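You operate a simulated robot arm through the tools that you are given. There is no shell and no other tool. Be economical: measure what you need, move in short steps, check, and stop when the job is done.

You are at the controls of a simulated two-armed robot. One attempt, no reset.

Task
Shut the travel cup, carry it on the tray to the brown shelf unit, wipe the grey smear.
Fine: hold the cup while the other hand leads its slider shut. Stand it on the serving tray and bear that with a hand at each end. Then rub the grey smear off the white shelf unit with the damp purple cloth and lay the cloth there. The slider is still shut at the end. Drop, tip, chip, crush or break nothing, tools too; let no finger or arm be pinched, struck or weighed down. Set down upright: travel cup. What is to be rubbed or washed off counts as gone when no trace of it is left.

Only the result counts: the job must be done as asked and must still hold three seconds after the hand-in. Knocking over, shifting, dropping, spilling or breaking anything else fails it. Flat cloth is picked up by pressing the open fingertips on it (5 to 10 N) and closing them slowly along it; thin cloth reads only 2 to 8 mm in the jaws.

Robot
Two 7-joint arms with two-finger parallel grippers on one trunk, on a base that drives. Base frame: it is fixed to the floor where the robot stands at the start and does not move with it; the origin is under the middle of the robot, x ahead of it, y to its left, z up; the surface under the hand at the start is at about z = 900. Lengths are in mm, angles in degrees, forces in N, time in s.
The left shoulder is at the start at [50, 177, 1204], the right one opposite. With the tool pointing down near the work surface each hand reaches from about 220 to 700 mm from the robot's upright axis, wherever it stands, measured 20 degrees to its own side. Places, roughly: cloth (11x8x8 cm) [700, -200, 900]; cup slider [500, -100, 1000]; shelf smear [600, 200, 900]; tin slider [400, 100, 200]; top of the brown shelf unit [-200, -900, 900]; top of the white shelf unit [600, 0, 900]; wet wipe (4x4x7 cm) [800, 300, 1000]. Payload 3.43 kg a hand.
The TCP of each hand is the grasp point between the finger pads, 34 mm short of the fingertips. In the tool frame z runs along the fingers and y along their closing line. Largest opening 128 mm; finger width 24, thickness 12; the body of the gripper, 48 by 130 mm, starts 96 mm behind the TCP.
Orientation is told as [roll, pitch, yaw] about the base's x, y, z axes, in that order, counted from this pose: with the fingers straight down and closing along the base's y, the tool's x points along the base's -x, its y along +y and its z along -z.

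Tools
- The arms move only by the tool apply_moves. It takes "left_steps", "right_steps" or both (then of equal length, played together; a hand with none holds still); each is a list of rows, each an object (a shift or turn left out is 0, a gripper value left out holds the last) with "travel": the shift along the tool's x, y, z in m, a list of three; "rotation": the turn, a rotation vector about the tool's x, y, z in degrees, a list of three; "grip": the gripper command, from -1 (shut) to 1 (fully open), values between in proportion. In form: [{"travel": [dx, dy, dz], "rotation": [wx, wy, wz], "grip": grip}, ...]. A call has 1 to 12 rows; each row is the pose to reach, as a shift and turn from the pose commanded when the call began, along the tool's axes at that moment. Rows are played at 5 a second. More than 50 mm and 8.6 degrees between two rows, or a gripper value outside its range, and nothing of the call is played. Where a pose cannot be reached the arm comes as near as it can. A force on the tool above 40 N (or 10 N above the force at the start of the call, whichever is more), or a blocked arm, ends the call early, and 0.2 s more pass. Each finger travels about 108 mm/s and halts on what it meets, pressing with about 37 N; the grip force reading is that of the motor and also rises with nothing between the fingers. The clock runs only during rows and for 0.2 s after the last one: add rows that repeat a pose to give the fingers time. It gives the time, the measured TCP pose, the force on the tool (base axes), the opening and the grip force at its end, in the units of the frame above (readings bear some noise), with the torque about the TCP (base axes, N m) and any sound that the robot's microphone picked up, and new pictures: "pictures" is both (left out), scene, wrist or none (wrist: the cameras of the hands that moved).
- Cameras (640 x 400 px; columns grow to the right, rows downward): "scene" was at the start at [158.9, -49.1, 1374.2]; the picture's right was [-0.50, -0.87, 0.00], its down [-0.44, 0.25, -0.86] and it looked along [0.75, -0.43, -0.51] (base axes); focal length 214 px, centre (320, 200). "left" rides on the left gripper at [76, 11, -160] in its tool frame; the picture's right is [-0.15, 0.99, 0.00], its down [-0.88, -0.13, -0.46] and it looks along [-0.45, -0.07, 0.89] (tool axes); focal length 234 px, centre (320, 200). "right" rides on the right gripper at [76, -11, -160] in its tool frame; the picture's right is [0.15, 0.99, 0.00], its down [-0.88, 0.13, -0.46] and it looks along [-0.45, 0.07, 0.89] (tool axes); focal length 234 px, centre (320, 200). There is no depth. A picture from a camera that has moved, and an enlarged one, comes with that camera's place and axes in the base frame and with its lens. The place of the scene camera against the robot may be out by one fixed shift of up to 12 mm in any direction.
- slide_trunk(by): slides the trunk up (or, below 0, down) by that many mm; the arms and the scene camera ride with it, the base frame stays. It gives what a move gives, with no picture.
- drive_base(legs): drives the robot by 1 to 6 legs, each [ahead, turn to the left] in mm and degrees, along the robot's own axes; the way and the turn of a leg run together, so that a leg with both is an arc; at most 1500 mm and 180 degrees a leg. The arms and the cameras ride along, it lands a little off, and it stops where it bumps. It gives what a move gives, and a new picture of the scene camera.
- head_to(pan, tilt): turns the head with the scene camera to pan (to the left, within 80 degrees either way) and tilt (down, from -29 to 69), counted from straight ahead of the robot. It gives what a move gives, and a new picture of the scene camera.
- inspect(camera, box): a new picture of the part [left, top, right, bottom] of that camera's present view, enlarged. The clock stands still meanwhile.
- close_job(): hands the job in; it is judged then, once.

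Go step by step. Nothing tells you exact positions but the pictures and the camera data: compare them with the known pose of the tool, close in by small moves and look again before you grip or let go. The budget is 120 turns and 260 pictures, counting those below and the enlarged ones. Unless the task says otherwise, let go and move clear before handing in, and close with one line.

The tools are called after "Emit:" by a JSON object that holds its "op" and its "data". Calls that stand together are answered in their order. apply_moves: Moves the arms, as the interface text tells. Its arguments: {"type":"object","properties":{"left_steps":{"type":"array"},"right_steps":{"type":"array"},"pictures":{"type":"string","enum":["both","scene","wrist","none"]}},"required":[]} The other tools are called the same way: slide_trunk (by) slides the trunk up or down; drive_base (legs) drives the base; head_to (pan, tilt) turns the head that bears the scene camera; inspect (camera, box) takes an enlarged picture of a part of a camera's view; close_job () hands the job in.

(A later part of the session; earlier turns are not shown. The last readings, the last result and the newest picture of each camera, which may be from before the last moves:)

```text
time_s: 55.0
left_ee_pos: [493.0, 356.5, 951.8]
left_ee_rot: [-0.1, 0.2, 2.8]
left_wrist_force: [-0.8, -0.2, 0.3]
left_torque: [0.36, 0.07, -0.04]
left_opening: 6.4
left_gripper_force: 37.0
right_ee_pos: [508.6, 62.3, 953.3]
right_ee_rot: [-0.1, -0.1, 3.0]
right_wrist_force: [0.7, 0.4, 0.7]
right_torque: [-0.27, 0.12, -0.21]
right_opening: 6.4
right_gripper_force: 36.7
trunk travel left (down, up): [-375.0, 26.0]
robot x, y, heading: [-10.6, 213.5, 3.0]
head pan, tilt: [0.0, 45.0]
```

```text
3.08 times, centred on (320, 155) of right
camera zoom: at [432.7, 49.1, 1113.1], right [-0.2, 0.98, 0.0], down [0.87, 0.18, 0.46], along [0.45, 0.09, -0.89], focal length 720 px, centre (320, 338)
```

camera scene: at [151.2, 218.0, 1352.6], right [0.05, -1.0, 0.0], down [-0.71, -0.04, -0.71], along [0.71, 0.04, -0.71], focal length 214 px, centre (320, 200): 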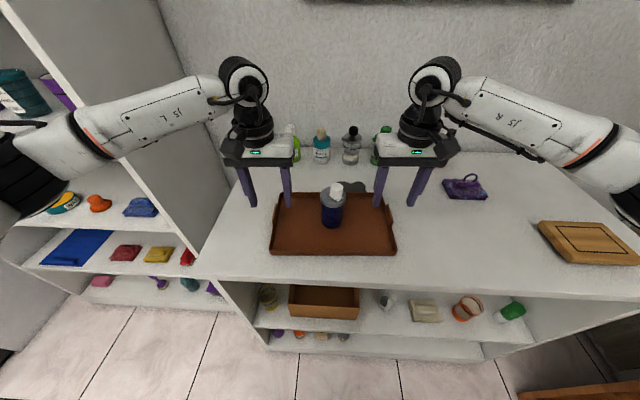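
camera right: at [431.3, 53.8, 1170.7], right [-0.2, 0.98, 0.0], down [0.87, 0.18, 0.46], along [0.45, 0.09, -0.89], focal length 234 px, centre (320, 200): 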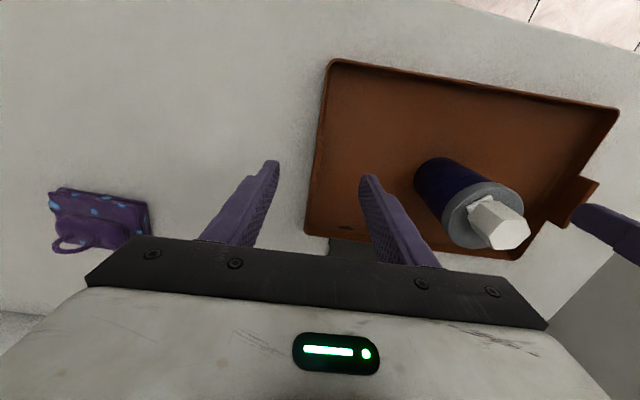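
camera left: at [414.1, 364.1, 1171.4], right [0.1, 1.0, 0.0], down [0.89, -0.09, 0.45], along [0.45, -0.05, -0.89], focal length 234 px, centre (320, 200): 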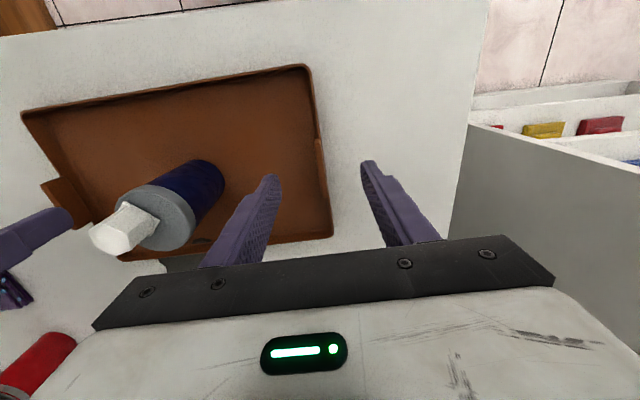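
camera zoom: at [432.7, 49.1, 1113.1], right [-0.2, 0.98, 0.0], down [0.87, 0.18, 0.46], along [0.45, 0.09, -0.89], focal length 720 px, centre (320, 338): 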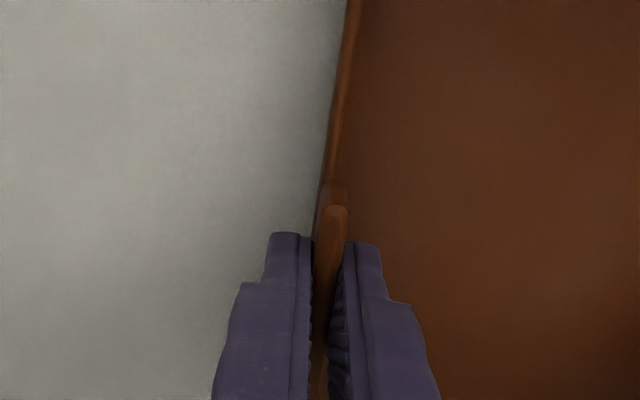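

Both hands grip 6.4 mm slabs. Lift very slowly, 25 mm, and check for slipping or tilt.

Emit:
{"op": "apply_moves", "data": {"left_steps": [{"travel": [0, 0, -0.001]}, {"travel": [0, 0, -0.003]}, {"travel": [0, 0, -0.005]}, {"travel": [0, 0, -0.0075]}, {"travel": [0, 0, -0.01]}, {"travel": [0, 0, -0.013]}, {"travel": [0, 0, -0.016]}, {"travel": [0, 0, -0.019]}, {"travel": [0, 0, -0.022]}, {"travel": [0, 0, -0.024]}, {"travel": [0, 0, -0.025]}], "right_steps": [{"travel": [0, 0, -0.001]}, {"travel": [0, 0, -0.003]}, {"travel": [0, 0, -0.005]}, {"travel": [0, 0, -0.0075]}, {"travel": [0, 0, -0.01]}, {"travel": [0, 0, -0.013]}, {"travel": [0, 0, -0.016]}, {"travel": [0, 0, -0.019]}, {"travel": [0, 0, -0.022]}, {"travel": [0, 0, -0.024]}, {"travel": [0, 0, -0.025]}], "pictures": "scene"}}

Emit:
{"op": "inspect", "data": {"camera": "left", "box": [230, 90, 410, 220]}}

Emit:
{"op": "inspect", "data": {"camera": "right", "box": [230, 90, 410, 220]}}

```text
time_s: 57.4
left_ee_pos: [492.0, 355.1, 976.8]
left_ee_rot: [-0.2, 0.2, 2.7]
left_wrist_force: [-0.3, -10.5, -4.6]
left_torque: [0.56, 0.15, 0.02]
left_opening: 6.4
left_gripper_force: 37.5
right_ee_pos: [506.9, 63.5, 976.3]
right_ee_rot: [0.1, 0.0, 2.9]
right_wrist_force: [-0.6, 10.9, 1.6]
right_torque: [0.27, -0.09, -0.23]
right_opening: 6.4
right_gripper_force: 37.1
trunk travel left (down, up): [-375.0, 26.0]
robot x, y, heading: [-7.4, 215.7, 3.1]
head pan, tilt: [0.0, 45.0]
camera scene: at [151.7, 218.0, 1352.6], right [0.05, -1.0, 0.0], down [-0.71, -0.04, -0.71], along [0.71, 0.04, -0.71], focal length 214 px, centre (320, 200)
```

scene: 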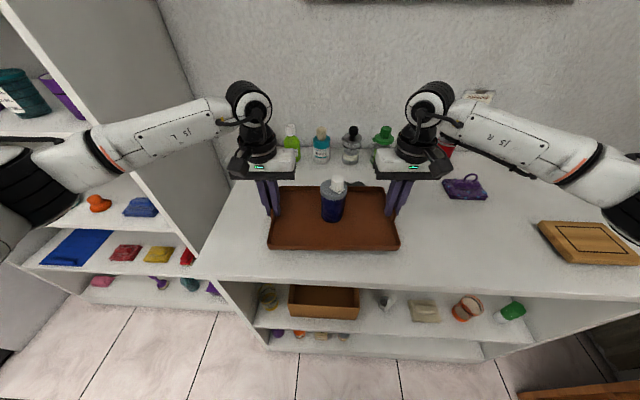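

```text
3.08 times, centred on (320, 155) of left
camera zoom: at [416.1, 364.2, 1137.6], right [0.1, 0.99, 0.0], down [0.89, -0.09, 0.45], along [0.45, -0.05, -0.89], focal length 720 px, centre (320, 338)
```

zoom: 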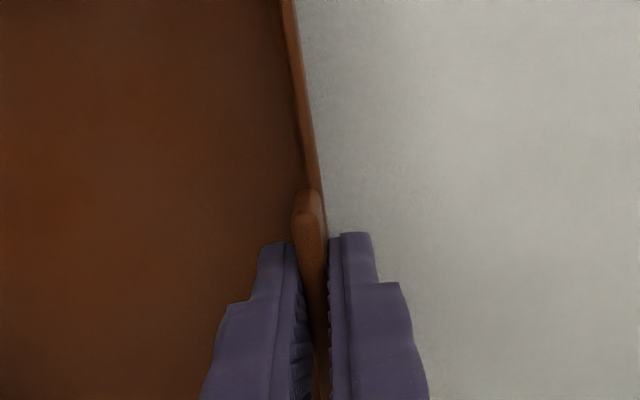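

```text
3.08 times, centred on (320, 155) of right
camera zoom: at [432.0, 49.2, 1136.7], right [-0.2, 0.98, 0.0], down [0.87, 0.18, 0.46], along [0.45, 0.09, -0.89], focal length 720 px, centre (320, 338)
```

zoom: 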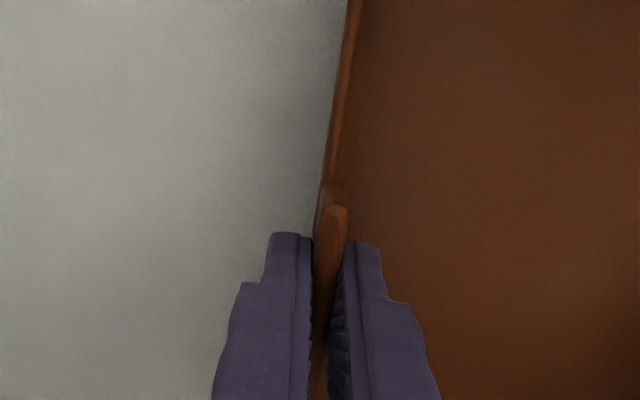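

No slip, tray level, net load about 3 N. I ease the hands 1 mm inward each and lift another 45 mm slowly.

Emit:
{"op": "apply_moves", "data": {"left_steps": [{"travel": [0, -0.001, -0.001]}, {"travel": [0, -0.001, -0.004]}, {"travel": [0, -0.001, -0.008]}, {"travel": [0, -0.001, -0.012]}, {"travel": [0, -0.001, -0.017]}, {"travel": [0, -0.001, -0.022]}, {"travel": [0, -0.001, -0.027]}, {"travel": [0, -0.001, -0.032]}, {"travel": [0, -0.001, -0.037]}, {"travel": [0, -0.001, -0.041]}, {"travel": [0, -0.001, -0.044]}, {"travel": [0, -0.001, -0.045]}], "right_steps": [{"travel": [0, 0.001, -0.001]}, {"travel": [0, 0.001, -0.004]}, {"travel": [0, 0.001, -0.008]}, {"travel": [0, 0.001, -0.012]}, {"travel": [0, 0.001, -0.017]}, {"travel": [0, 0.001, -0.022]}, {"travel": [0, 0.001, -0.027]}, {"travel": [0, 0.001, -0.032]}, {"travel": [0, 0.001, -0.037]}, {"travel": [0, 0.001, -0.041]}, {"travel": [0, 0.001, -0.044]}, {"travel": [0, 0.001, -0.045]}], "pictures": "scene"}}

Emit:
{"op": "inspect", "data": {"camera": "scene", "box": [225, 130, 445, 270]}}

```text
time_s: 60.0
left_ee_pos: [490.9, 356.6, 1022.5]
left_ee_rot: [-0.2, 0.2, 2.8]
left_wrist_force: [-0.2, 0.9, -4.1]
left_torque: [0.7, 0.35, 0.08]
left_opening: 6.6
left_gripper_force: 37.3
right_ee_pos: [506.5, 63.6, 1021.7]
right_ee_rot: [0.0, 0.1, 3.0]
right_wrist_force: [0.4, -1.7, 1.1]
right_torque: [0.15, -0.29, -0.1]
right_opening: 6.4
right_gripper_force: 37.0
trunk travel left (down, up): [-375.0, 26.0]
robot x, y, heading: [-10.9, 215.4, 2.9]
head pan, tilt: [0.0, 45.0]
camera scene: at [151.7, 218.0, 1352.5], right [0.05, -1.0, 0.0], down [-0.71, -0.04, -0.71], along [0.71, 0.04, -0.71], focal length 214 px, centre (320, 200)
```

scene: 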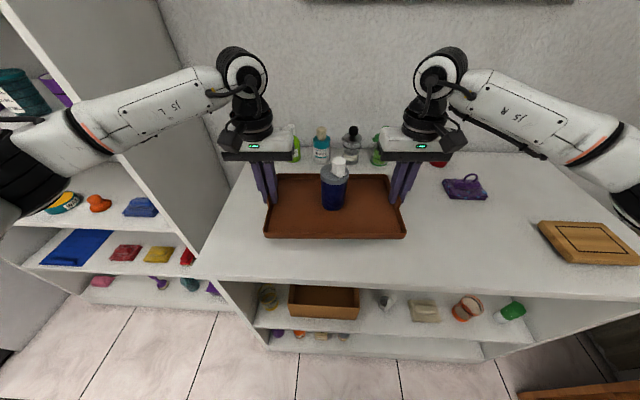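

```text
2.86 times, centred on (335, 200) of scene
camera zoom: at [151.7, 218.0, 1352.5], right [0.05, -1.0, 0.0], down [-0.71, -0.04, -0.71], along [0.71, 0.04, -0.71], focal length 613 px, centre (277, 200)
```

zoom: 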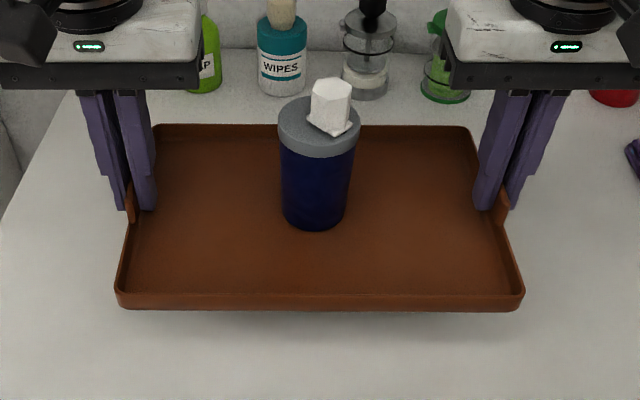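

The tray is level and the cup steady. Drive back 150 mm.

Emit:
{"op": "drive_base", "data": {"legs": [[-150, 0]]}}

```text
time_s: 61.4
left_ee_pos: [342.2, 348.6, 1021.8]
left_ee_rot: [-0.1, 0.1, 2.8]
left_wrist_force: [-0.7, 3.6, -3.8]
left_torque: [0.8, -0.11, 0.06]
left_opening: 6.6
left_gripper_force: 37.2
right_ee_pos: [358.1, 56.5, 1021.3]
right_ee_rot: [0.0, -0.1, 3.0]
right_wrist_force: [-0.5, -2.9, 1.7]
right_torque: [0.07, 0.14, -0.08]
right_opening: 6.2
right_gripper_force: 37.3
trunk travel left (down, up): [-375.0, 26.0]
robot x, y, heading: [-160.9, 204.5, 3.1]
head pan, tilt: [0.0, 45.0]
camera scene: at [2.2, 210.1, 1352.7], right [0.05, -1.0, 0.0], down [-0.71, -0.04, -0.71], along [0.71, 0.04, -0.71], focal length 214 px, centre (320, 200)
```

scene: 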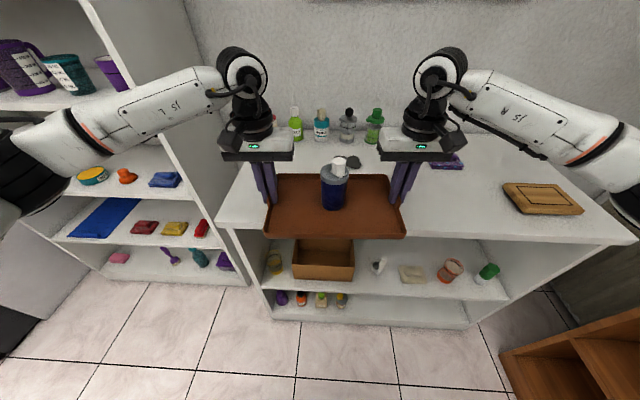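

Steady. Now turn right about 93° to face the brown unit.

Emit:
{"op": "drive_base", "data": {"legs": [[0, -93]]}}

```text
time_s: 65.8
left_ee_pos: [-58.6, -305.4, 1021.8]
left_ee_rot: [-0.1, 0.1, -91.9]
left_wrist_force: [-1.9, 0.3, -3.6]
left_torque: [-0.04, -0.68, 0.08]
left_opening: 6.3
left_gripper_force: 37.3
right_ee_pos: [-352.0, -296.3, 1022.1]
right_ee_rot: [0.0, 0.0, -91.8]
right_wrist_force: [1.2, -0.6, 1.5]
right_torque: [0.04, -0.15, -0.11]
right_opening: 6.6
right_gripper_force: 36.9
trunk travel left (down, up): [-375.0, 26.0]
robot x, y, heading: [-156.2, 201.6, -91.6]
head pan, tilt: [0.0, 45.0]
camera scene: at [-152.9, 50.6, 1352.6], right [-1.0, 0.03, 0.0], down [0.02, 0.71, -0.71], along [-0.02, -0.71, -0.71], focal length 214 px, centre (320, 200)
```

scene: 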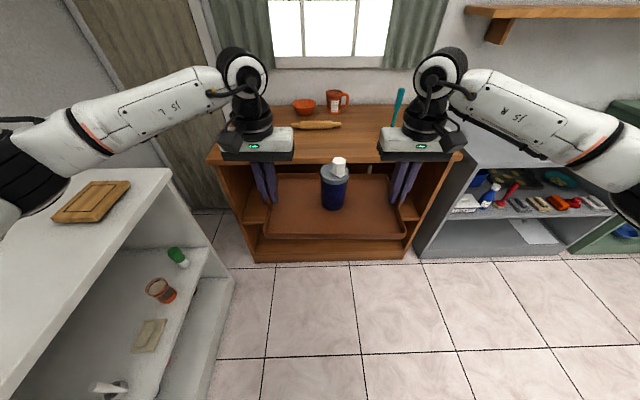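

Facing the brown unit. I'll correct the heading by +3.6° (to stay clear of the pots on the right) and drive 300 mm closer, then measure.

Emit:
{"op": "drive_base", "data": {"legs": [[0, 3.6], [300, 0]]}}

Emit:
{"op": "inspect", "data": {"camera": "scene", "box": [180, 80, 500, 280]}}

```text
time_s: 68.3
left_ee_pos: [-16.5, -599.0, 1021.4]
left_ee_rot: [0.0, 0.1, -88.4]
left_wrist_force: [-1.0, -1.0, -4.0]
left_torque: [0.12, -0.63, 0.07]
left_opening: 6.2
left_gripper_force: 36.6
right_ee_pos: [-309.2, -611.0, 1022.3]
right_ee_rot: [0.0, 0.1, -88.2]
right_wrist_force: [2.0, -1.1, 1.3]
right_torque: [-0.06, -0.11, -0.08]
right_opening: 6.4
right_gripper_force: 37.5
trunk travel left (down, up): [-375.0, 26.0]
robot x, y, heading: [-147.5, -98.9, -88.0]
head pan, tilt: [0.0, 45.0]
camera scene: at [-133.4, -251.5, 1352.5], right [-1.0, -0.03, 0.0], down [-0.02, 0.71, -0.71], along [0.02, -0.71, -0.71], focal length 214 px, centre (320, 200)
```

scene: 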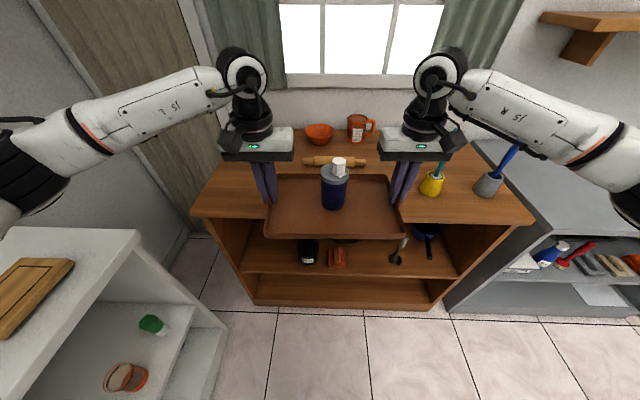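

```text
2.00 times, centred on (340, 180) of scene
camera zoom: at [-133.4, -251.5, 1352.5], right [-1.0, -0.03, 0.0], down [-0.02, 0.71, -0.71], along [0.02, -0.71, -0.71], focal length 429 px, centre (280, 240)
```

zoom: 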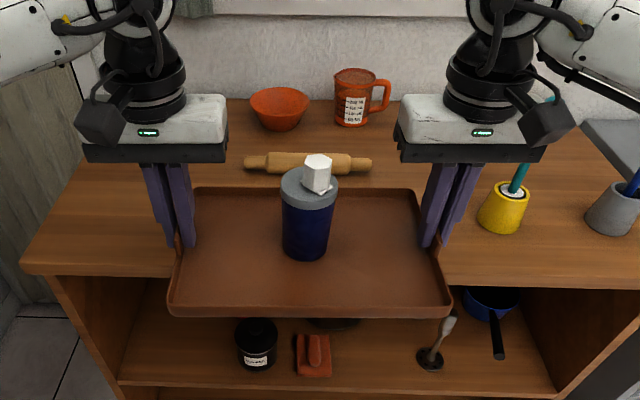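

Tray centre is at [-163, -605]. A further 135 mm puts it at y ≈ −740: front edge ~20 mm inside the shelf front, back edge ~35 mm clear of the rolling pin.

Emit:
{"op": "drive_base", "data": {"legs": [[135, 0]]}}

Emit:
{"op": "inspect", "data": {"camera": "scene", "box": [180, 80, 500, 280]}}

```text
time_s: 69.6
left_ee_pos: [-13.0, -735.8, 1021.0]
left_ee_rot: [-0.1, 0.2, -88.5]
left_wrist_force: [-0.6, -0.8, -3.6]
left_torque: [0.04, -0.59, 0.08]
left_opening: 6.6
left_gripper_force: 37.3
right_ee_pos: [-306.3, -745.6, 1021.9]
right_ee_rot: [0.0, 0.0, -88.3]
right_wrist_force: [1.1, 0.0, -0.1]
right_torque: [0.05, -0.07, -0.07]
right_opening: 6.2
right_gripper_force: 36.8
trunk travel left (down, up): [-375.0, 26.0]
robot x, y, heading: [-145.0, -228.1, -88.1]
head pan, tilt: [0.0, 45.0]
camera scene: at [-129.2, -387.4, 1352.4], right [-1.0, -0.03, 0.0], down [-0.02, 0.71, -0.71], along [0.02, -0.71, -0.71], focal length 214 px, centre (320, 200)
```

scene: 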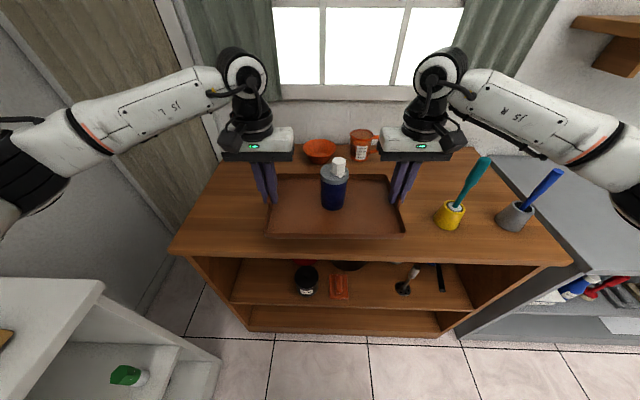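

```text
2.00 times, centred on (340, 180) of scene
camera zoom: at [-129.2, -387.4, 1352.4], right [-1.0, -0.03, 0.0], down [-0.02, 0.71, -0.71], along [0.02, -0.71, -0.71], focal length 429 px, centre (280, 240)
```

zoom: 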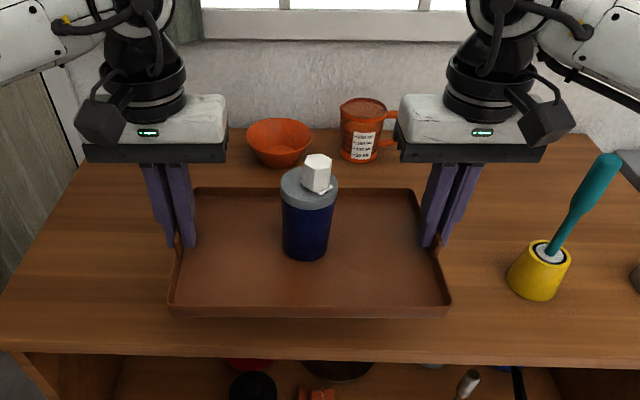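

The rolling pin is hidden behind the tray now; I check clearance with the wrist cameras before lowering.

Emit:
{"op": "inspect", "data": {"camera": "left", "box": [0, 0, 640, 400]}}

Emit:
{"op": "inspect", "data": {"camera": "right", "box": [0, 0, 640, 400]}}

```text
1.00 times, centred on (320, 200) of left (not enlarged: the box is as wide or as high as the picture)
camera zoom: at [-3.9, -660.6, 1182.3], right [0.99, -0.12, 0.0], down [-0.11, -0.89, 0.45], along [-0.06, -0.45, -0.89], focal length 234 px, centre (320, 200)
```

zoom: 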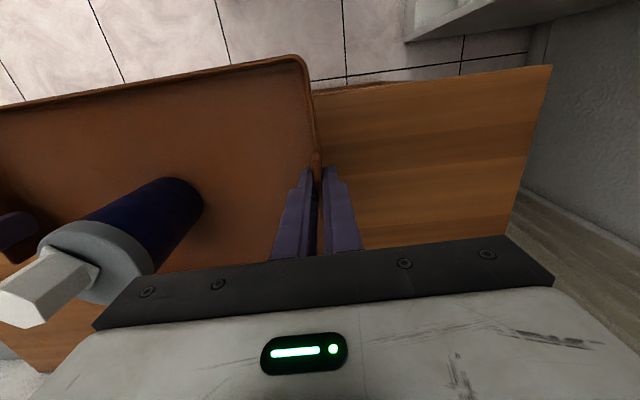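

```text
1.00 times, centred on (320, 200) of right (not enlarged: the box is as wide or as high as the picture)
camera zoom: at [-320.4, -668.8, 1181.7], right [0.98, 0.18, 0.0], down [0.16, -0.88, 0.46], along [0.08, -0.45, -0.89], focal length 234 px, centre (320, 200)
```

zoom: 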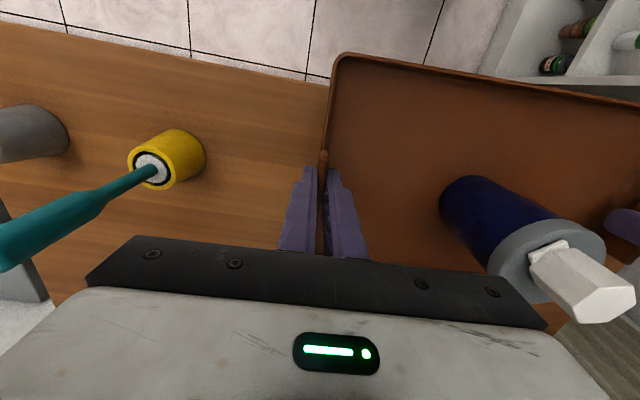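

From the wrist views the brown top actually lies lower (z≈845) with its front edge at y≈−673, so the tray must go about 55 mm further in.

Emit:
{"op": "drive_base", "data": {"legs": [[55, 0]]}}

Emit:
{"op": "inspect", "data": {"camera": "left", "box": [0, 0, 640, 400]}}

Emit:
{"op": "inspect", "data": {"camera": "right", "box": [0, 0, 640, 400]}}

```text
time_s: 70.5
left_ee_pos: [-12.3, -790.2, 1021.1]
left_ee_rot: [0.0, 0.2, -88.5]
left_wrist_force: [-0.6, 0.3, -3.1]
left_torque: [-0.02, -0.55, 0.1]
left_opening: 6.2
left_gripper_force: 36.6
right_ee_pos: [-305.6, -799.6, 1020.8]
right_ee_rot: [0.0, 0.0, -88.3]
right_wrist_force: [0.8, -1.2, 0.7]
right_torque: [0.15, -0.03, -0.1]
right_opening: 6.2
right_gripper_force: 36.6
trunk travel left (down, up): [-375.0, 26.0]
robot x, y, heading: [-144.2, -283.4, -88.1]
head pan, tilt: [0.0, 45.0]
camera scene: at [-127.7, -442.0, 1352.4], right [-1.0, -0.03, 0.0], down [-0.02, 0.71, -0.71], along [0.02, -0.71, -0.71], focal length 214 px, centre (320, 200)
```

scene: 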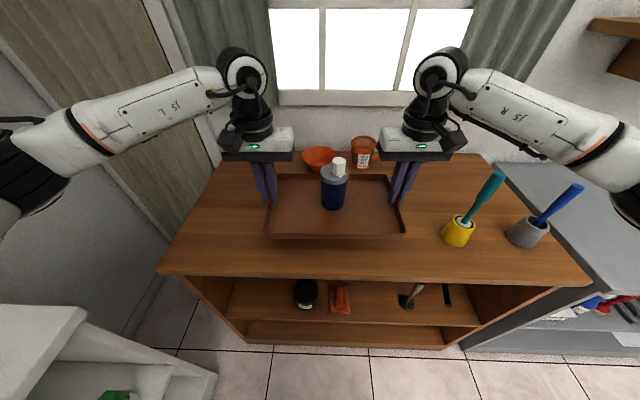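

```text
1.00 times, centred on (320, 200) of left (not enlarged: the box is as wide or as high as the picture)
camera zoom: at [-2.7, -715.3, 1182.2], right [0.99, -0.12, 0.0], down [-0.11, -0.89, 0.45], along [-0.06, -0.45, -0.89], focal length 234 px, centre (320, 200)
```

zoom: 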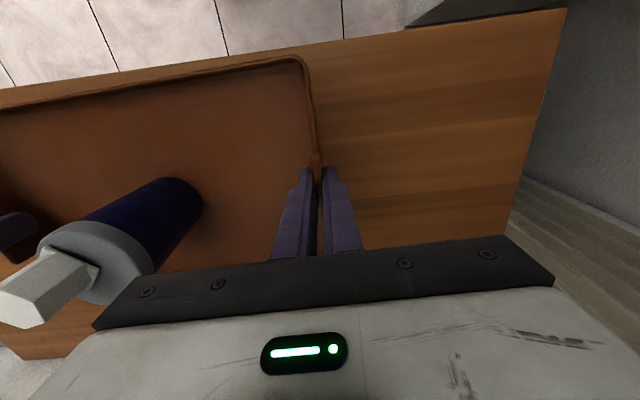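

```text
1.00 times, centred on (320, 200) of right (not enlarged: the box is as wide or as high as the picture)
camera zoom: at [-319.2, -723.2, 1181.8], right [0.98, 0.18, 0.0], down [0.16, -0.88, 0.46], along [0.08, -0.45, -0.89], focal length 234 px, centre (320, 200)
```

zoom: 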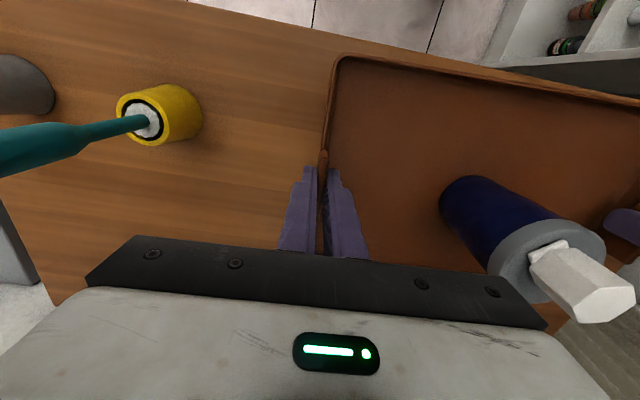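

Good: the tray now sits fully over the top. Lower 85 mm slowly with both hands together.

Emit:
{"op": "apply_moves", "data": {"left_steps": [{"travel": [0, 0, 0.004]}, {"travel": [0, 0, 0.011]}, {"travel": [0, 0, 0.019]}, {"travel": [0, 0, 0.027]}, {"travel": [0, 0, 0.035]}, {"travel": [0, 0, 0.043]}, {"travel": [0, 0, 0.051]}, {"travel": [0, 0, 0.059]}, {"travel": [0, 0, 0.067]}, {"travel": [0, 0, 0.075]}, {"travel": [0, 0, 0.081]}, {"travel": [0, 0, 0.084]}], "right_steps": [{"travel": [0, 0, 0.004]}, {"travel": [0, 0, 0.011]}, {"travel": [0, 0, 0.019]}, {"travel": [0, 0, 0.027]}, {"travel": [0, 0, 0.035]}, {"travel": [0, 0, 0.043]}, {"travel": [0, 0, 0.051]}, {"travel": [0, 0, 0.059]}, {"travel": [0, 0, 0.067]}, {"travel": [0, 0, 0.075]}, {"travel": [0, 0, 0.081]}, {"travel": [0, 0, 0.084]}], "pictures": "none"}}

Emit:
{"op": "inspect", "data": {"camera": "scene", "box": [200, 110, 480, 290]}}

Emit:
{"op": "inspect", "data": {"camera": "left", "box": [230, 20, 410, 220]}}

```text
time_s: 73.1
left_ee_pos: [-12.5, -789.9, 938.8]
left_ee_rot: [0.0, 0.2, -88.5]
left_wrist_force: [4.4, -1.7, -3.3]
left_torque: [0.08, -0.71, 0.25]
left_opening: 6.5
left_gripper_force: 37.2
right_ee_pos: [-305.6, -800.6, 938.2]
right_ee_rot: [0.1, 0.0, -88.3]
right_wrist_force: [-4.4, 1.0, 1.1]
right_torque: [-0.04, 0.0, 0.1]
right_opening: 6.4
right_gripper_force: 37.1
trunk travel left (down, up): [-375.0, 26.0]
robot x, y, heading: [-142.5, -284.4, -88.4]
head pan, tilt: [0.0, 45.0]
```

```text
2.22 times, centred on (340, 200) of scene
camera zoom: at [-127.7, -441.0, 1352.6], right [-1.0, -0.03, 0.0], down [-0.02, 0.71, -0.71], along [0.02, -0.71, -0.71], focal length 477 px, centre (276, 200)
```

zoom: 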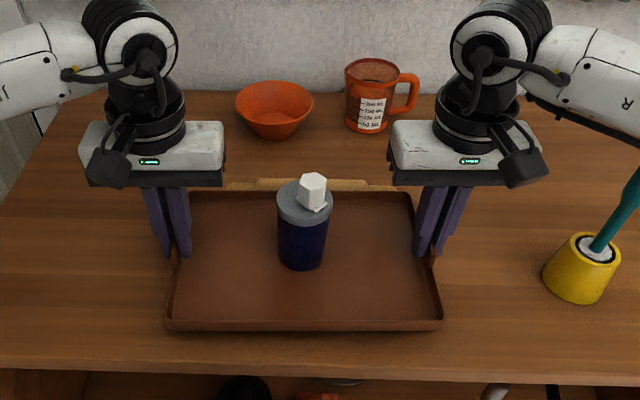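

```text
2.00 times, centred on (320, 120) of left
camera zoom: at [-3.2, -714.2, 1099.2], right [0.99, -0.12, 0.0], down [-0.11, -0.89, 0.45], along [-0.06, -0.45, -0.89], focal length 468 px, centre (320, 360)
```

zoom: 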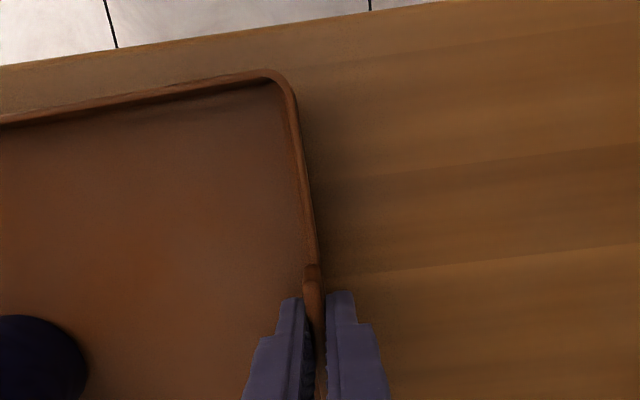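

Emit:
{"op": "apply_moves", "data": {"left_steps": [{"travel": [0, 0, 0.004]}, {"travel": [0, 0, 0.008]}, {"travel": [0, 0, 0.012]}, {"travel": [0, 0, 0.016]}, {"travel": [0, 0, 0.02]}, {"travel": [0, 0, 0.024]}, {"travel": [0, 0, 0.024]}], "right_steps": [{"travel": [0, 0, 0.004]}, {"travel": [0, 0, 0.008]}, {"travel": [0, 0, 0.012]}, {"travel": [0, 0, 0.016]}, {"travel": [0, 0, 0.02]}, {"travel": [0, 0, 0.024]}, {"travel": [0, 0, 0.024]}], "pictures": "none"}}

Emit:
{"op": "inspect", "data": {"camera": "scene", "box": [200, 110, 480, 290]}}

```text
time_s: 74.7
left_ee_pos: [-11.8, -788.2, 914.2]
left_ee_rot: [-0.1, 0.1, -88.5]
left_wrist_force: [3.4, -0.5, -4.0]
left_torque: [-0.04, -0.74, 0.13]
left_opening: 6.6
left_gripper_force: 36.4
right_ee_pos: [-305.0, -798.8, 913.9]
right_ee_rot: [0.1, -0.1, -88.3]
right_wrist_force: [-2.5, 1.0, 1.4]
right_torque: [0.05, -0.01, 0.01]
right_opening: 6.3
right_gripper_force: 37.0
trunk travel left (down, up): [-375.0, 26.0]
robot x, y, heading: [-145.8, -284.1, -88.3]
head pan, tilt: [0.0, 45.0]
```

```text
2.22 times, centred on (340, 200) of scene
camera zoom: at [-127.7, -440.9, 1352.6], right [-1.0, -0.03, 0.0], down [-0.02, 0.71, -0.71], along [0.02, -0.71, -0.71], focal length 477 px, centre (276, 200)
```

zoom: 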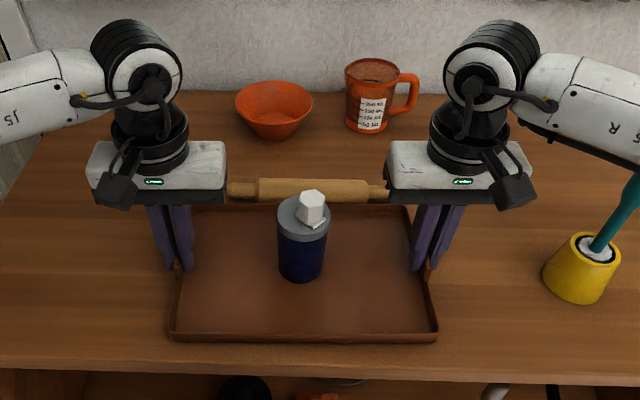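

Gap to the rolling pin computes to about 50 mm. Continue down in 2 mm steps until contact.

Emit:
{"op": "apply_moves", "data": {"left_steps": [{"travel": [0, 0, 0.002]}, {"travel": [0, 0, 0.004]}, {"travel": [0, 0, 0.006]}, {"travel": [0, 0, 0.008]}, {"travel": [0, 0, 0.01]}, {"travel": [0, 0, 0.01]}], "right_steps": [{"travel": [0, 0, 0.002]}, {"travel": [0, 0, 0.004]}, {"travel": [0, 0, 0.006]}, {"travel": [0, 0, 0.008]}, {"travel": [0, 0, 0.01]}, {"travel": [0, 0, 0.01]}], "pictures": "none"}}

Emit:
{"op": "inspect", "data": {"camera": "left", "box": [230, 20, 410, 220]}}

```text
time_s: 76.1
left_ee_pos: [-11.9, -788.5, 910.2]
left_ee_rot: [-0.2, -0.6, -88.4]
left_wrist_force: [7.6, -4.3, 35.9]
left_torque: [-0.02, -0.6, 0.23]
left_opening: 6.5
left_gripper_force: 37.2
right_ee_pos: [-304.4, -799.1, 911.2]
right_ee_rot: [0.1, -0.9, -88.3]
right_wrist_force: [-10.5, -3.0, 36.7]
right_torque: [-0.04, 0.6, 0.17]
right_opening: 6.7
right_gripper_force: 37.6
trunk travel left (down, up): [-375.0, 26.0]
robot x, y, heading: [-143.7, -286.3, -88.3]
head pan, tilt: [0.0, 45.0]
```

```text
2.00 times, centred on (320, 120) of left
camera zoom: at [-2.2, -710.2, 1069.9], right [0.99, -0.12, 0.0], down [-0.1, -0.88, 0.47], along [-0.06, -0.46, -0.88], focal length 468 px, centre (320, 360)
```

zoom: 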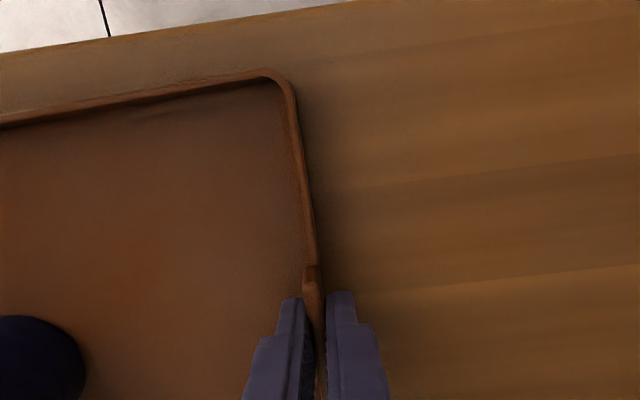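

Contact on both sides (top z≈859). I back off 6 mm of command to relieve the push, keeping hold.

Emit:
{"op": "apply_moves", "data": {"left_steps": [{"travel": [0, 0, -0.003]}, {"travel": [0, 0, -0.006]}, {"travel": [0, 0, -0.006]}], "right_steps": [{"travel": [0, 0, -0.003]}, {"travel": [0, 0, -0.006]}, {"travel": [0, 0, -0.006]}], "pictures": "none"}}

```text
time_s: 76.9
left_ee_pos: [-12.1, -788.1, 910.0]
left_ee_rot: [0.0, -0.1, -88.5]
left_wrist_force: [4.8, -5.1, 11.1]
left_torque: [-1.27, -0.41, 0.24]
left_opening: 6.4
left_gripper_force: 37.5
right_ee_pos: [-305.0, -798.4, 912.0]
right_ee_rot: [0.0, -0.1, -88.3]
right_wrist_force: [-6.3, -3.6, 13.5]
right_torque: [-1.25, 0.37, 0.07]
right_opening: 6.4
right_gripper_force: 36.5
trunk travel left (down, up): [-375.0, 26.0]
robot x, y, heading: [-140.6, -285.3, -88.1]
head pan, tilt: [0.0, 45.0]
```

Emit:
{"op": "apply_moves", "data": {"left_steps": [{"travel": [0, 0.0007, -0.0025]}, {"travel": [0, 0.0007, -0.0025]}, {"travel": [0, 0.0007, -0.0025], "grip": -0.85}, {"travel": [0, 0.0007, -0.0025], "grip": -0.65}, {"travel": [0, 0.0007, -0.0025], "grip": -0.5}, {"travel": [0, 0.0007, -0.0025], "grip": -0.5}], "right_steps": [{"travel": [0, -0.0007, -0.0025]}, {"travel": [0, -0.0007, -0.0025]}, {"travel": [0, -0.0007, -0.0025], "grip": -0.85}, {"travel": [0, -0.0007, -0.0025], "grip": -0.65}, {"travel": [0, -0.0007, -0.0025], "grip": -0.5}, {"travel": [0, -0.0007, -0.0025], "grip": -0.5}], "pictures": "wrist"}}

```text
time_s: 78.3
left_ee_pos: [-11.3, -789.4, 913.4]
left_ee_rot: [-0.2, 0.2, -88.5]
left_wrist_force: [0.1, 0.3, 1.2]
left_torque: [-0.02, 0.02, 0.0]
left_opening: 32.0
left_gripper_force: 0.0
right_ee_pos: [-305.2, -799.7, 913.1]
right_ee_rot: [0.0, -0.1, -88.4]
right_wrist_force: [-0.4, 0.5, 0.5]
right_torque: [0.02, -0.01, 0.01]
right_opening: 31.9
right_gripper_force: 0.1
trunk travel left (down, up): [-375.0, 26.0]
robot x, y, heading: [-143.5, -284.4, -88.4]
head pan, tilt: [0.0, 45.0]
camera right: at [-319.3, -722.7, 1073.5], right [0.98, 0.18, 0.0], down [0.16, -0.88, 0.46], along [0.08, -0.45, -0.89], focal length 234 px, centre (320, 200)
camera left: at [-1.6, -713.7, 1073.6], right [0.99, -0.12, 0.0], down [-0.11, -0.89, 0.45], along [-0.06, -0.45, -0.89], focal length 234 px, centre (320, 200)
```

right: 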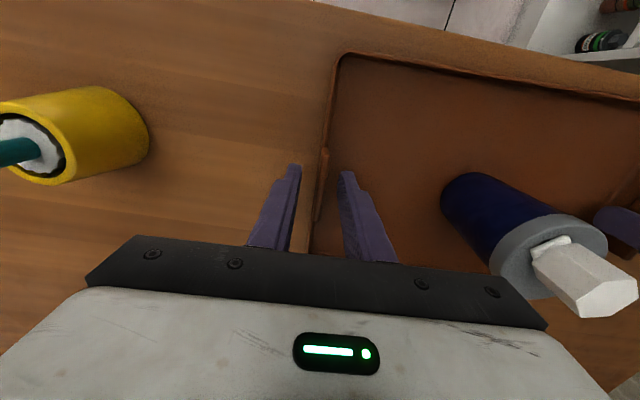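
left: 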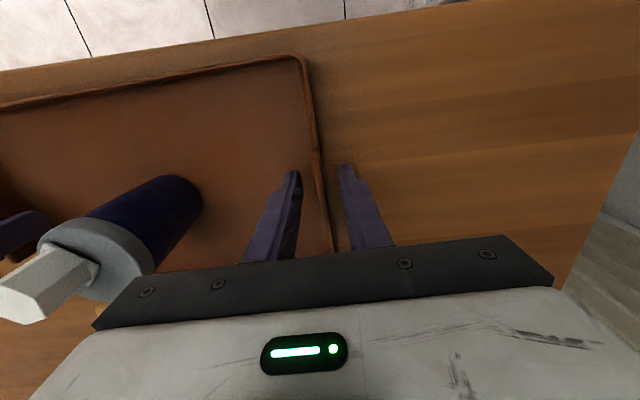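

The tray rests on the brown unit, both hands open. Rise straight up.

Emit:
{"op": "apply_moves", "data": {"left_steps": [{"travel": [0, 0, -0.015]}, {"travel": [0, 0, -0.04]}, {"travel": [0, 0, -0.08]}, {"travel": [0, 0, -0.12]}, {"travel": [0, 0, -0.16]}, {"travel": [0, 0, -0.2]}, {"travel": [0, 0, -0.24]}, {"travel": [0, 0, -0.28]}, {"travel": [0, 0, -0.28]}], "right_steps": [{"travel": [0, 0, -0.015]}, {"travel": [0, 0, -0.04]}, {"travel": [0, 0, -0.08]}, {"travel": [0, 0, -0.12]}, {"travel": [0, 0, -0.16]}, {"travel": [0, 0, -0.2]}, {"travel": [0, 0, -0.24]}, {"travel": [0, 0, -0.28]}, {"travel": [0, 0, -0.28]}], "pictures": "scene"}}

Emit:
{"op": "inspect", "data": {"camera": "scene", "box": [200, 110, 480, 290]}}

```text
time_s: 80.3
left_ee_pos: [-9.2, -791.8, 1191.5]
left_ee_rot: [-0.1, 0.1, -88.5]
left_wrist_force: [-0.1, 0.6, 0.3]
left_torque: [-0.01, 0.0, 0.04]
left_opening: 31.8
left_gripper_force: 0.1
right_ee_pos: [-305.2, -800.1, 1193.7]
right_ee_rot: [0.0, 0.1, -88.3]
right_wrist_force: [-0.1, -0.9, -0.7]
right_torque: [0.0, -0.01, 0.0]
right_opening: 31.9
right_gripper_force: 0.1
trunk travel left (down, up): [-375.0, 26.0]
robot x, y, heading: [-146.7, -287.1, -88.2]
head pan, tilt: [0.0, 45.0]
camera scene: at [-127.8, -441.4, 1352.4], right [-1.0, -0.03, 0.0], down [-0.02, 0.71, -0.71], along [0.02, -0.71, -0.71], focal length 214 px, centre (320, 200)
```

scene: 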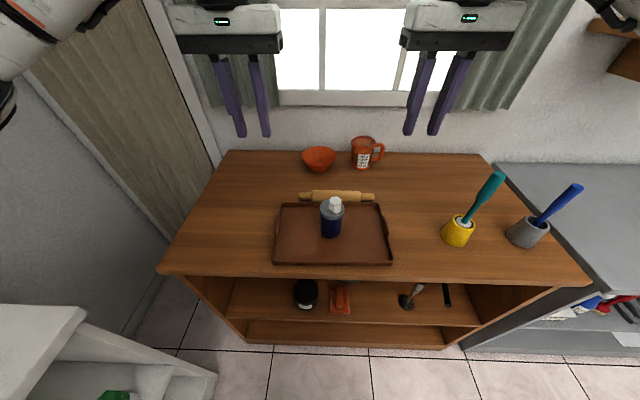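

```text
2.22 times, centred on (340, 200) of scene
camera zoom: at [-127.8, -441.4, 1352.4], right [-1.0, -0.03, 0.0], down [-0.02, 0.71, -0.71], along [0.02, -0.71, -0.71], focal length 477 px, centre (276, 200)
```

zoom: 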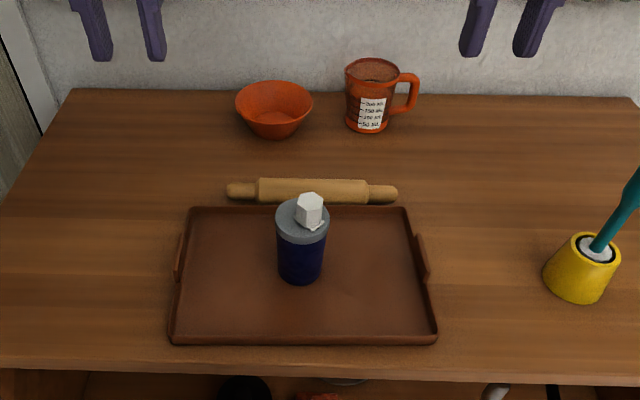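

The tray and shut cup stand safely; the rolling pin is untouched. Next I drive back to the white unit for the cloth and smear.

Emit:
{"op": "drive_base", "data": {"legs": [[-345, 0], [0, 88]]}}

```text
time_s: 86.3
left_ee_pos: [354.8, 179.9, 1190.8]
left_ee_rot: [-0.1, 0.2, -0.3]
left_wrist_force: [0.4, 0.3, -1.0]
left_torque: [-0.02, 0.03, 0.01]
left_opening: 32.0
left_gripper_force: 0.0
right_ee_pos: [354.9, -116.0, 1193.9]
right_ee_rot: [-0.1, -0.1, -0.2]
right_wrist_force: [-0.6, -0.5, 1.0]
right_torque: [-0.03, -0.01, -0.01]
right_opening: 32.0
right_gripper_force: 0.2
trunk travel left (down, up): [-375.0, 26.0]
robot x, y, heading: [-153.5, 61.2, -0.3]
head pan, tilt: [0.0, 45.0]
camera scene: at [7.6, 59.0, 1352.6], right [0.0, -1.0, 0.0], down [-0.71, 0.0, -0.71], along [0.71, 0.0, -0.71], focal length 214 px, centre (320, 200)
```

scene: 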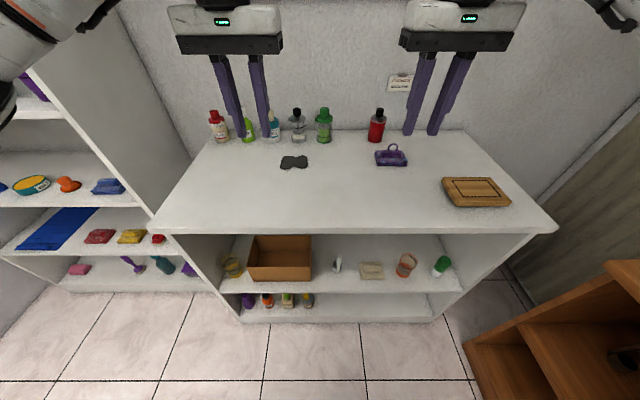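

Emit:
{"op": "drive_base", "data": {"legs": [[150, 0]]}}

Emit:
{"op": "inspect", "data": {"camera": "scene", "box": [240, 130, 460, 260]}}

Emit:
{"op": "inspect", "data": {"camera": "right", "box": [0, 0, 640, 400]}}

Emit:
{"op": "inspect", "data": {"camera": "left", "box": [0, 0, 640, 400]}}

```text
time_s: 87.7
left_ee_pos: [504.4, 178.6, 1190.6]
left_ee_rot: [-0.1, 0.1, -0.3]
left_wrist_force: [-0.5, -1.0, -0.6]
left_torque: [0.03, 0.02, -0.02]
left_opening: 32.1
left_gripper_force: 0.0
right_ee_pos: [503.3, -115.8, 1192.9]
right_ee_rot: [0.0, 0.0, -0.2]
right_wrist_force: [-1.5, -0.3, 0.0]
right_torque: [-0.01, 0.04, 0.0]
right_opening: 31.9
right_gripper_force: 0.0
trunk travel left (down, up): [-375.0, 26.0]
robot x, y, heading: [-5.8, 62.8, -0.1]
head pan, tilt: [0.0, 45.0]
camera scene: at [157.0, 58.5, 1352.5], right [0.0, -1.0, 0.0], down [-0.71, 0.0, -0.71], along [0.71, 0.0, -0.71], focal length 214 px, centre (320, 200)
```

scene: 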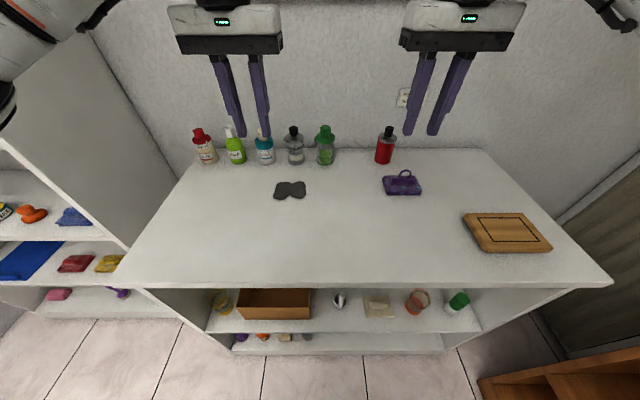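

```text
2.91 times, centred on (350, 195) of scene
camera zoom: at [157.0, 58.5, 1352.5], right [0.0, -1.0, 0.0], down [-0.71, 0.0, -0.71], along [0.71, 0.0, -0.71], focal length 624 px, centre (233, 214)
```

zoom: 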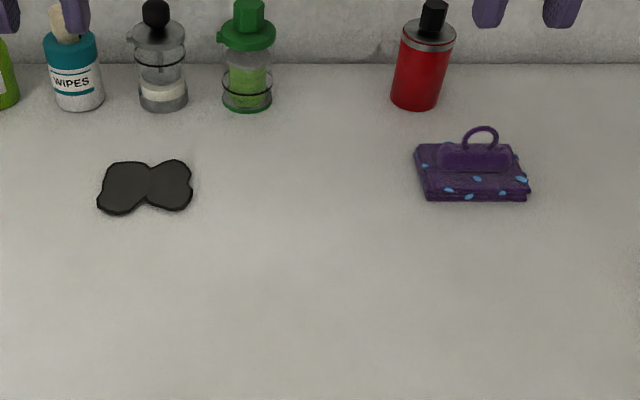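

```text
1.00 times, centred on (320, 200) of right (not enlarged: the box is as wide or as high as the picture)
camera zoom: at [427.5, -125.4, 1353.9], right [-0.14, 0.99, 0.0], down [0.88, 0.13, 0.46], along [0.45, 0.07, -0.89], focal length 234 px, centre (320, 200)
```

zoom: 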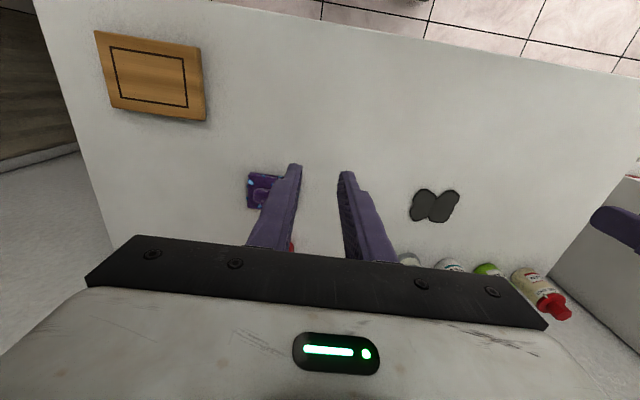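

```text
1.00 times, centred on (320, 200) of left (not enlarged: the box is as wide or as high as the picture)
camera zoom: at [428.8, 191.3, 1351.2], right [0.15, 0.99, 0.0], down [0.88, -0.14, 0.45], along [0.45, -0.07, -0.89], focal length 234 px, centre (320, 200)
```

zoom: 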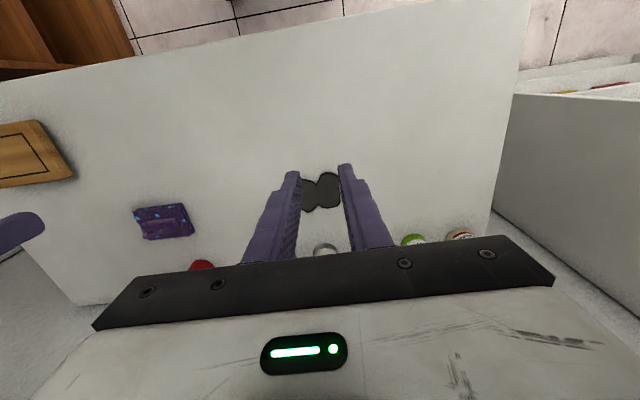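

The smear (about 80×98 mm) is centred near [639, 160]; the cloth, with a roll and loop on top, near [653, -190]. I bring the open right hand over the cloth for a close look.

Emit:
{"op": "apply_moves", "data": {"right_steps": [{"travel": [-0.02, -0.015, 0.01], "grip": 1}, {"travel": [-0.04, -0.03, 0.02]}, {"travel": [-0.06, -0.045, 0.03]}, {"travel": [-0.08, -0.06, 0.05]}, {"travel": [-0.1, -0.075, 0.07]}, {"travel": [-0.1, -0.075, 0.07]}], "pictures": "wrist"}}

Emit:
{"op": "inspect", "data": {"camera": "right", "box": [260, 110, 400, 230]}}

Emit:
{"op": "inspect", "data": {"camera": "scene", "box": [370, 160, 440, 210]}}

```text
time_s: 89.1
left_ee_pos: [502.4, 180.1, 1191.0]
left_ee_rot: [-0.1, 0.1, -0.5]
left_wrist_force: [-1.1, 0.0, 0.4]
left_torque: [0.03, -0.01, 0.0]
left_opening: 32.0
left_gripper_force: 0.0
right_ee_pos: [603.9, -190.7, 1123.9]
right_ee_rot: [-0.1, -0.1, -0.1]
right_wrist_force: [-0.6, 0.1, -0.2]
right_torque: [0.0, -0.02, 0.0]
right_opening: 128.1
right_gripper_force: 0.1
trunk travel left (down, up): [-375.0, 26.0]
robot x, y, heading: [-6.7, 62.9, -0.2]
head pan, tilt: [0.0, 45.0]
camera right: at [527.6, -201.2, 1283.8], right [-0.14, 0.99, 0.0], down [0.88, 0.13, 0.46], along [0.45, 0.07, -0.89], focal length 234 px, centre (320, 200)
```

right: 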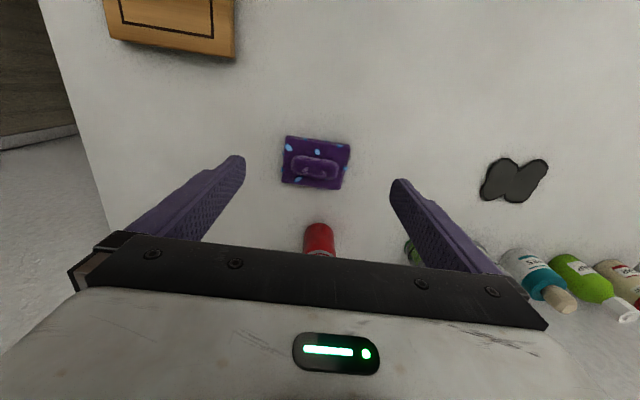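

```text
3.33 times, centred on (330, 170) of right
camera zoom: at [527.6, -201.2, 1283.8], right [-0.14, 0.99, 0.0], down [0.88, 0.13, 0.46], along [0.45, 0.07, -0.89], focal length 781 px, centre (287, 300)
```

zoom: 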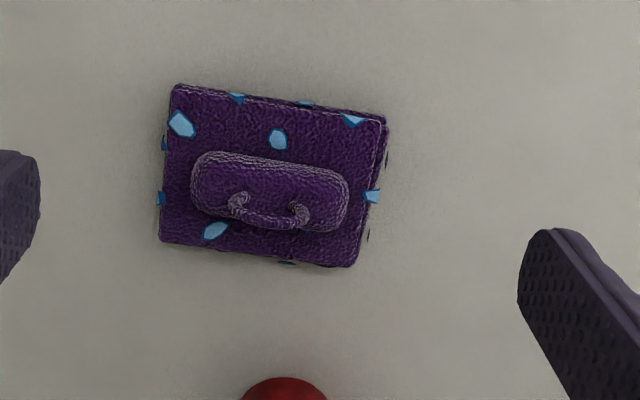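

```text
8.00 times, centred on (405, 185) of scene
camera zoom: at [155.8, 58.6, 1352.6], right [0.0, -1.0, 0.0], down [-0.71, 0.0, -0.71], along [0.71, 0.0, -0.71], focal length 1716 px, centre (-360, 320)
```

zoom: 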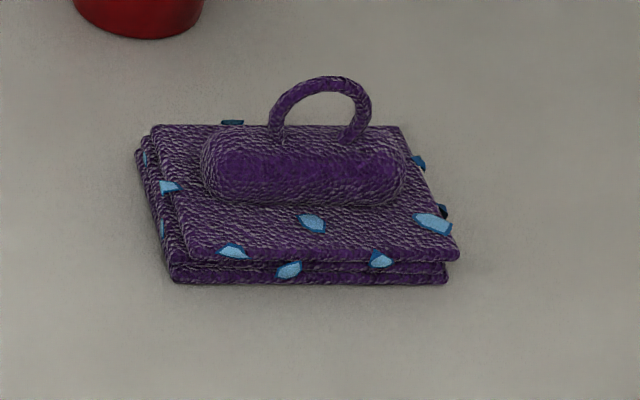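

The cloth is a folded pad with a roll (≈76 mm along y, ≈28 mm across x) and a loop on top. I'll turn the right hand 90° so the fingers close across the roll, at a safe height.

Emit:
{"op": "apply_moves", "data": {"right_steps": [{"travel": [-0.004, 0, 0], "rotation": [0, 0, -8.2], "grip": -0.06}, {"travel": [-0.008, 0, 0], "rotation": [0, 0, -16.4]}, {"travel": [-0.012, 0, 0], "rotation": [0, 0, -24.6]}, {"travel": [-0.017, 0, 0], "rotation": [0, 0, -32.8]}, {"travel": [-0.021, 0, 0], "rotation": [0, 0, -41]}, {"travel": [-0.025, 0, 0], "rotation": [0, 0, -49.2]}, {"travel": [-0.03, 0, 0], "rotation": [0, 0, -57.4]}, {"travel": [-0.035, 0, 0], "rotation": [0, 0, -65.6]}, {"travel": [-0.04, 0, 0], "rotation": [0, 0, -73.8]}, {"travel": [-0.044, 0, 0], "rotation": [0, 0, -82]}, {"travel": [-0.047, 0, 0], "rotation": [0, 0, -90]}, {"travel": [-0.047, 0, 0], "rotation": [0, 0, -90]}]}}

```text
time_s: 91.7
left_ee_pos: [501.6, 179.7, 1190.8]
left_ee_rot: [-0.1, 0.1, -0.3]
left_wrist_force: [-0.1, -0.5, 0.2]
left_torque: [-0.01, 0.0, 0.04]
left_opening: 32.1
left_gripper_force: 0.1
right_ee_pos: [311.4, -36.2, 1111.9]
right_ee_rot: [-0.2, -0.1, 89.8]
right_wrist_force: [0.4, 0.1, -0.2]
right_torque: [0.01, 0.01, -0.01]
right_opening: 60.2
right_gripper_force: 0.0
right hand out of reach, approached as far as the arm can: row 2, 3, 4, 5, 6, 7, 8, 9, 10, 11, 12
trunk travel left (down, up): [-375.0, 26.0]
robot x, y, heading: [-2.7, 65.7, -0.1]
head pan, tilt: [0.0, 45.0]
camera scene: at [156.1, 58.4, 1352.6], right [0.0, -1.0, 0.0], down [-0.71, 0.0, -0.71], along [0.71, 0.0, -0.71], focal length 214 px, centre (320, 200)
camera right: at [321.8, -110.7, 1271.4], right [-0.99, -0.14, 0.0], down [-0.13, 0.88, 0.46], along [-0.06, 0.45, -0.89], focal length 234 px, centre (320, 200)
```

scene: 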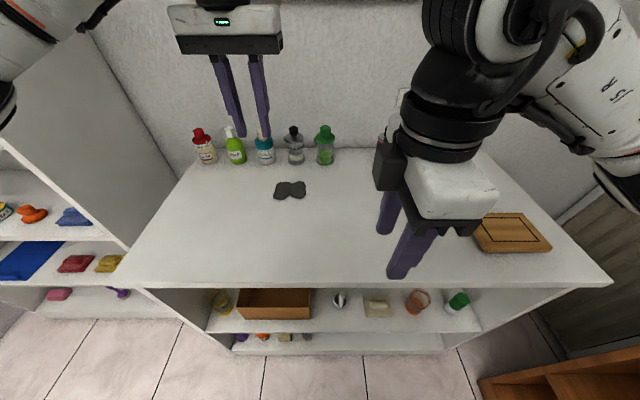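
right: 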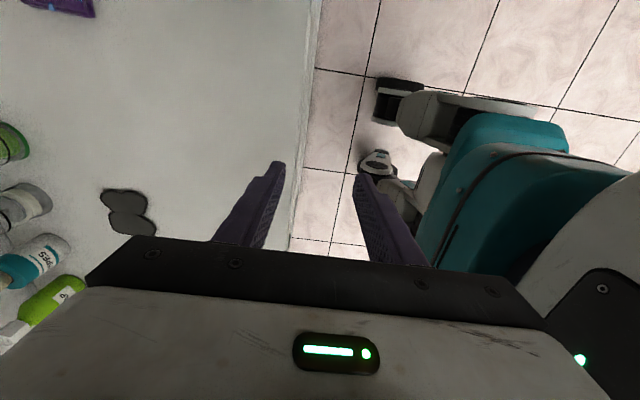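

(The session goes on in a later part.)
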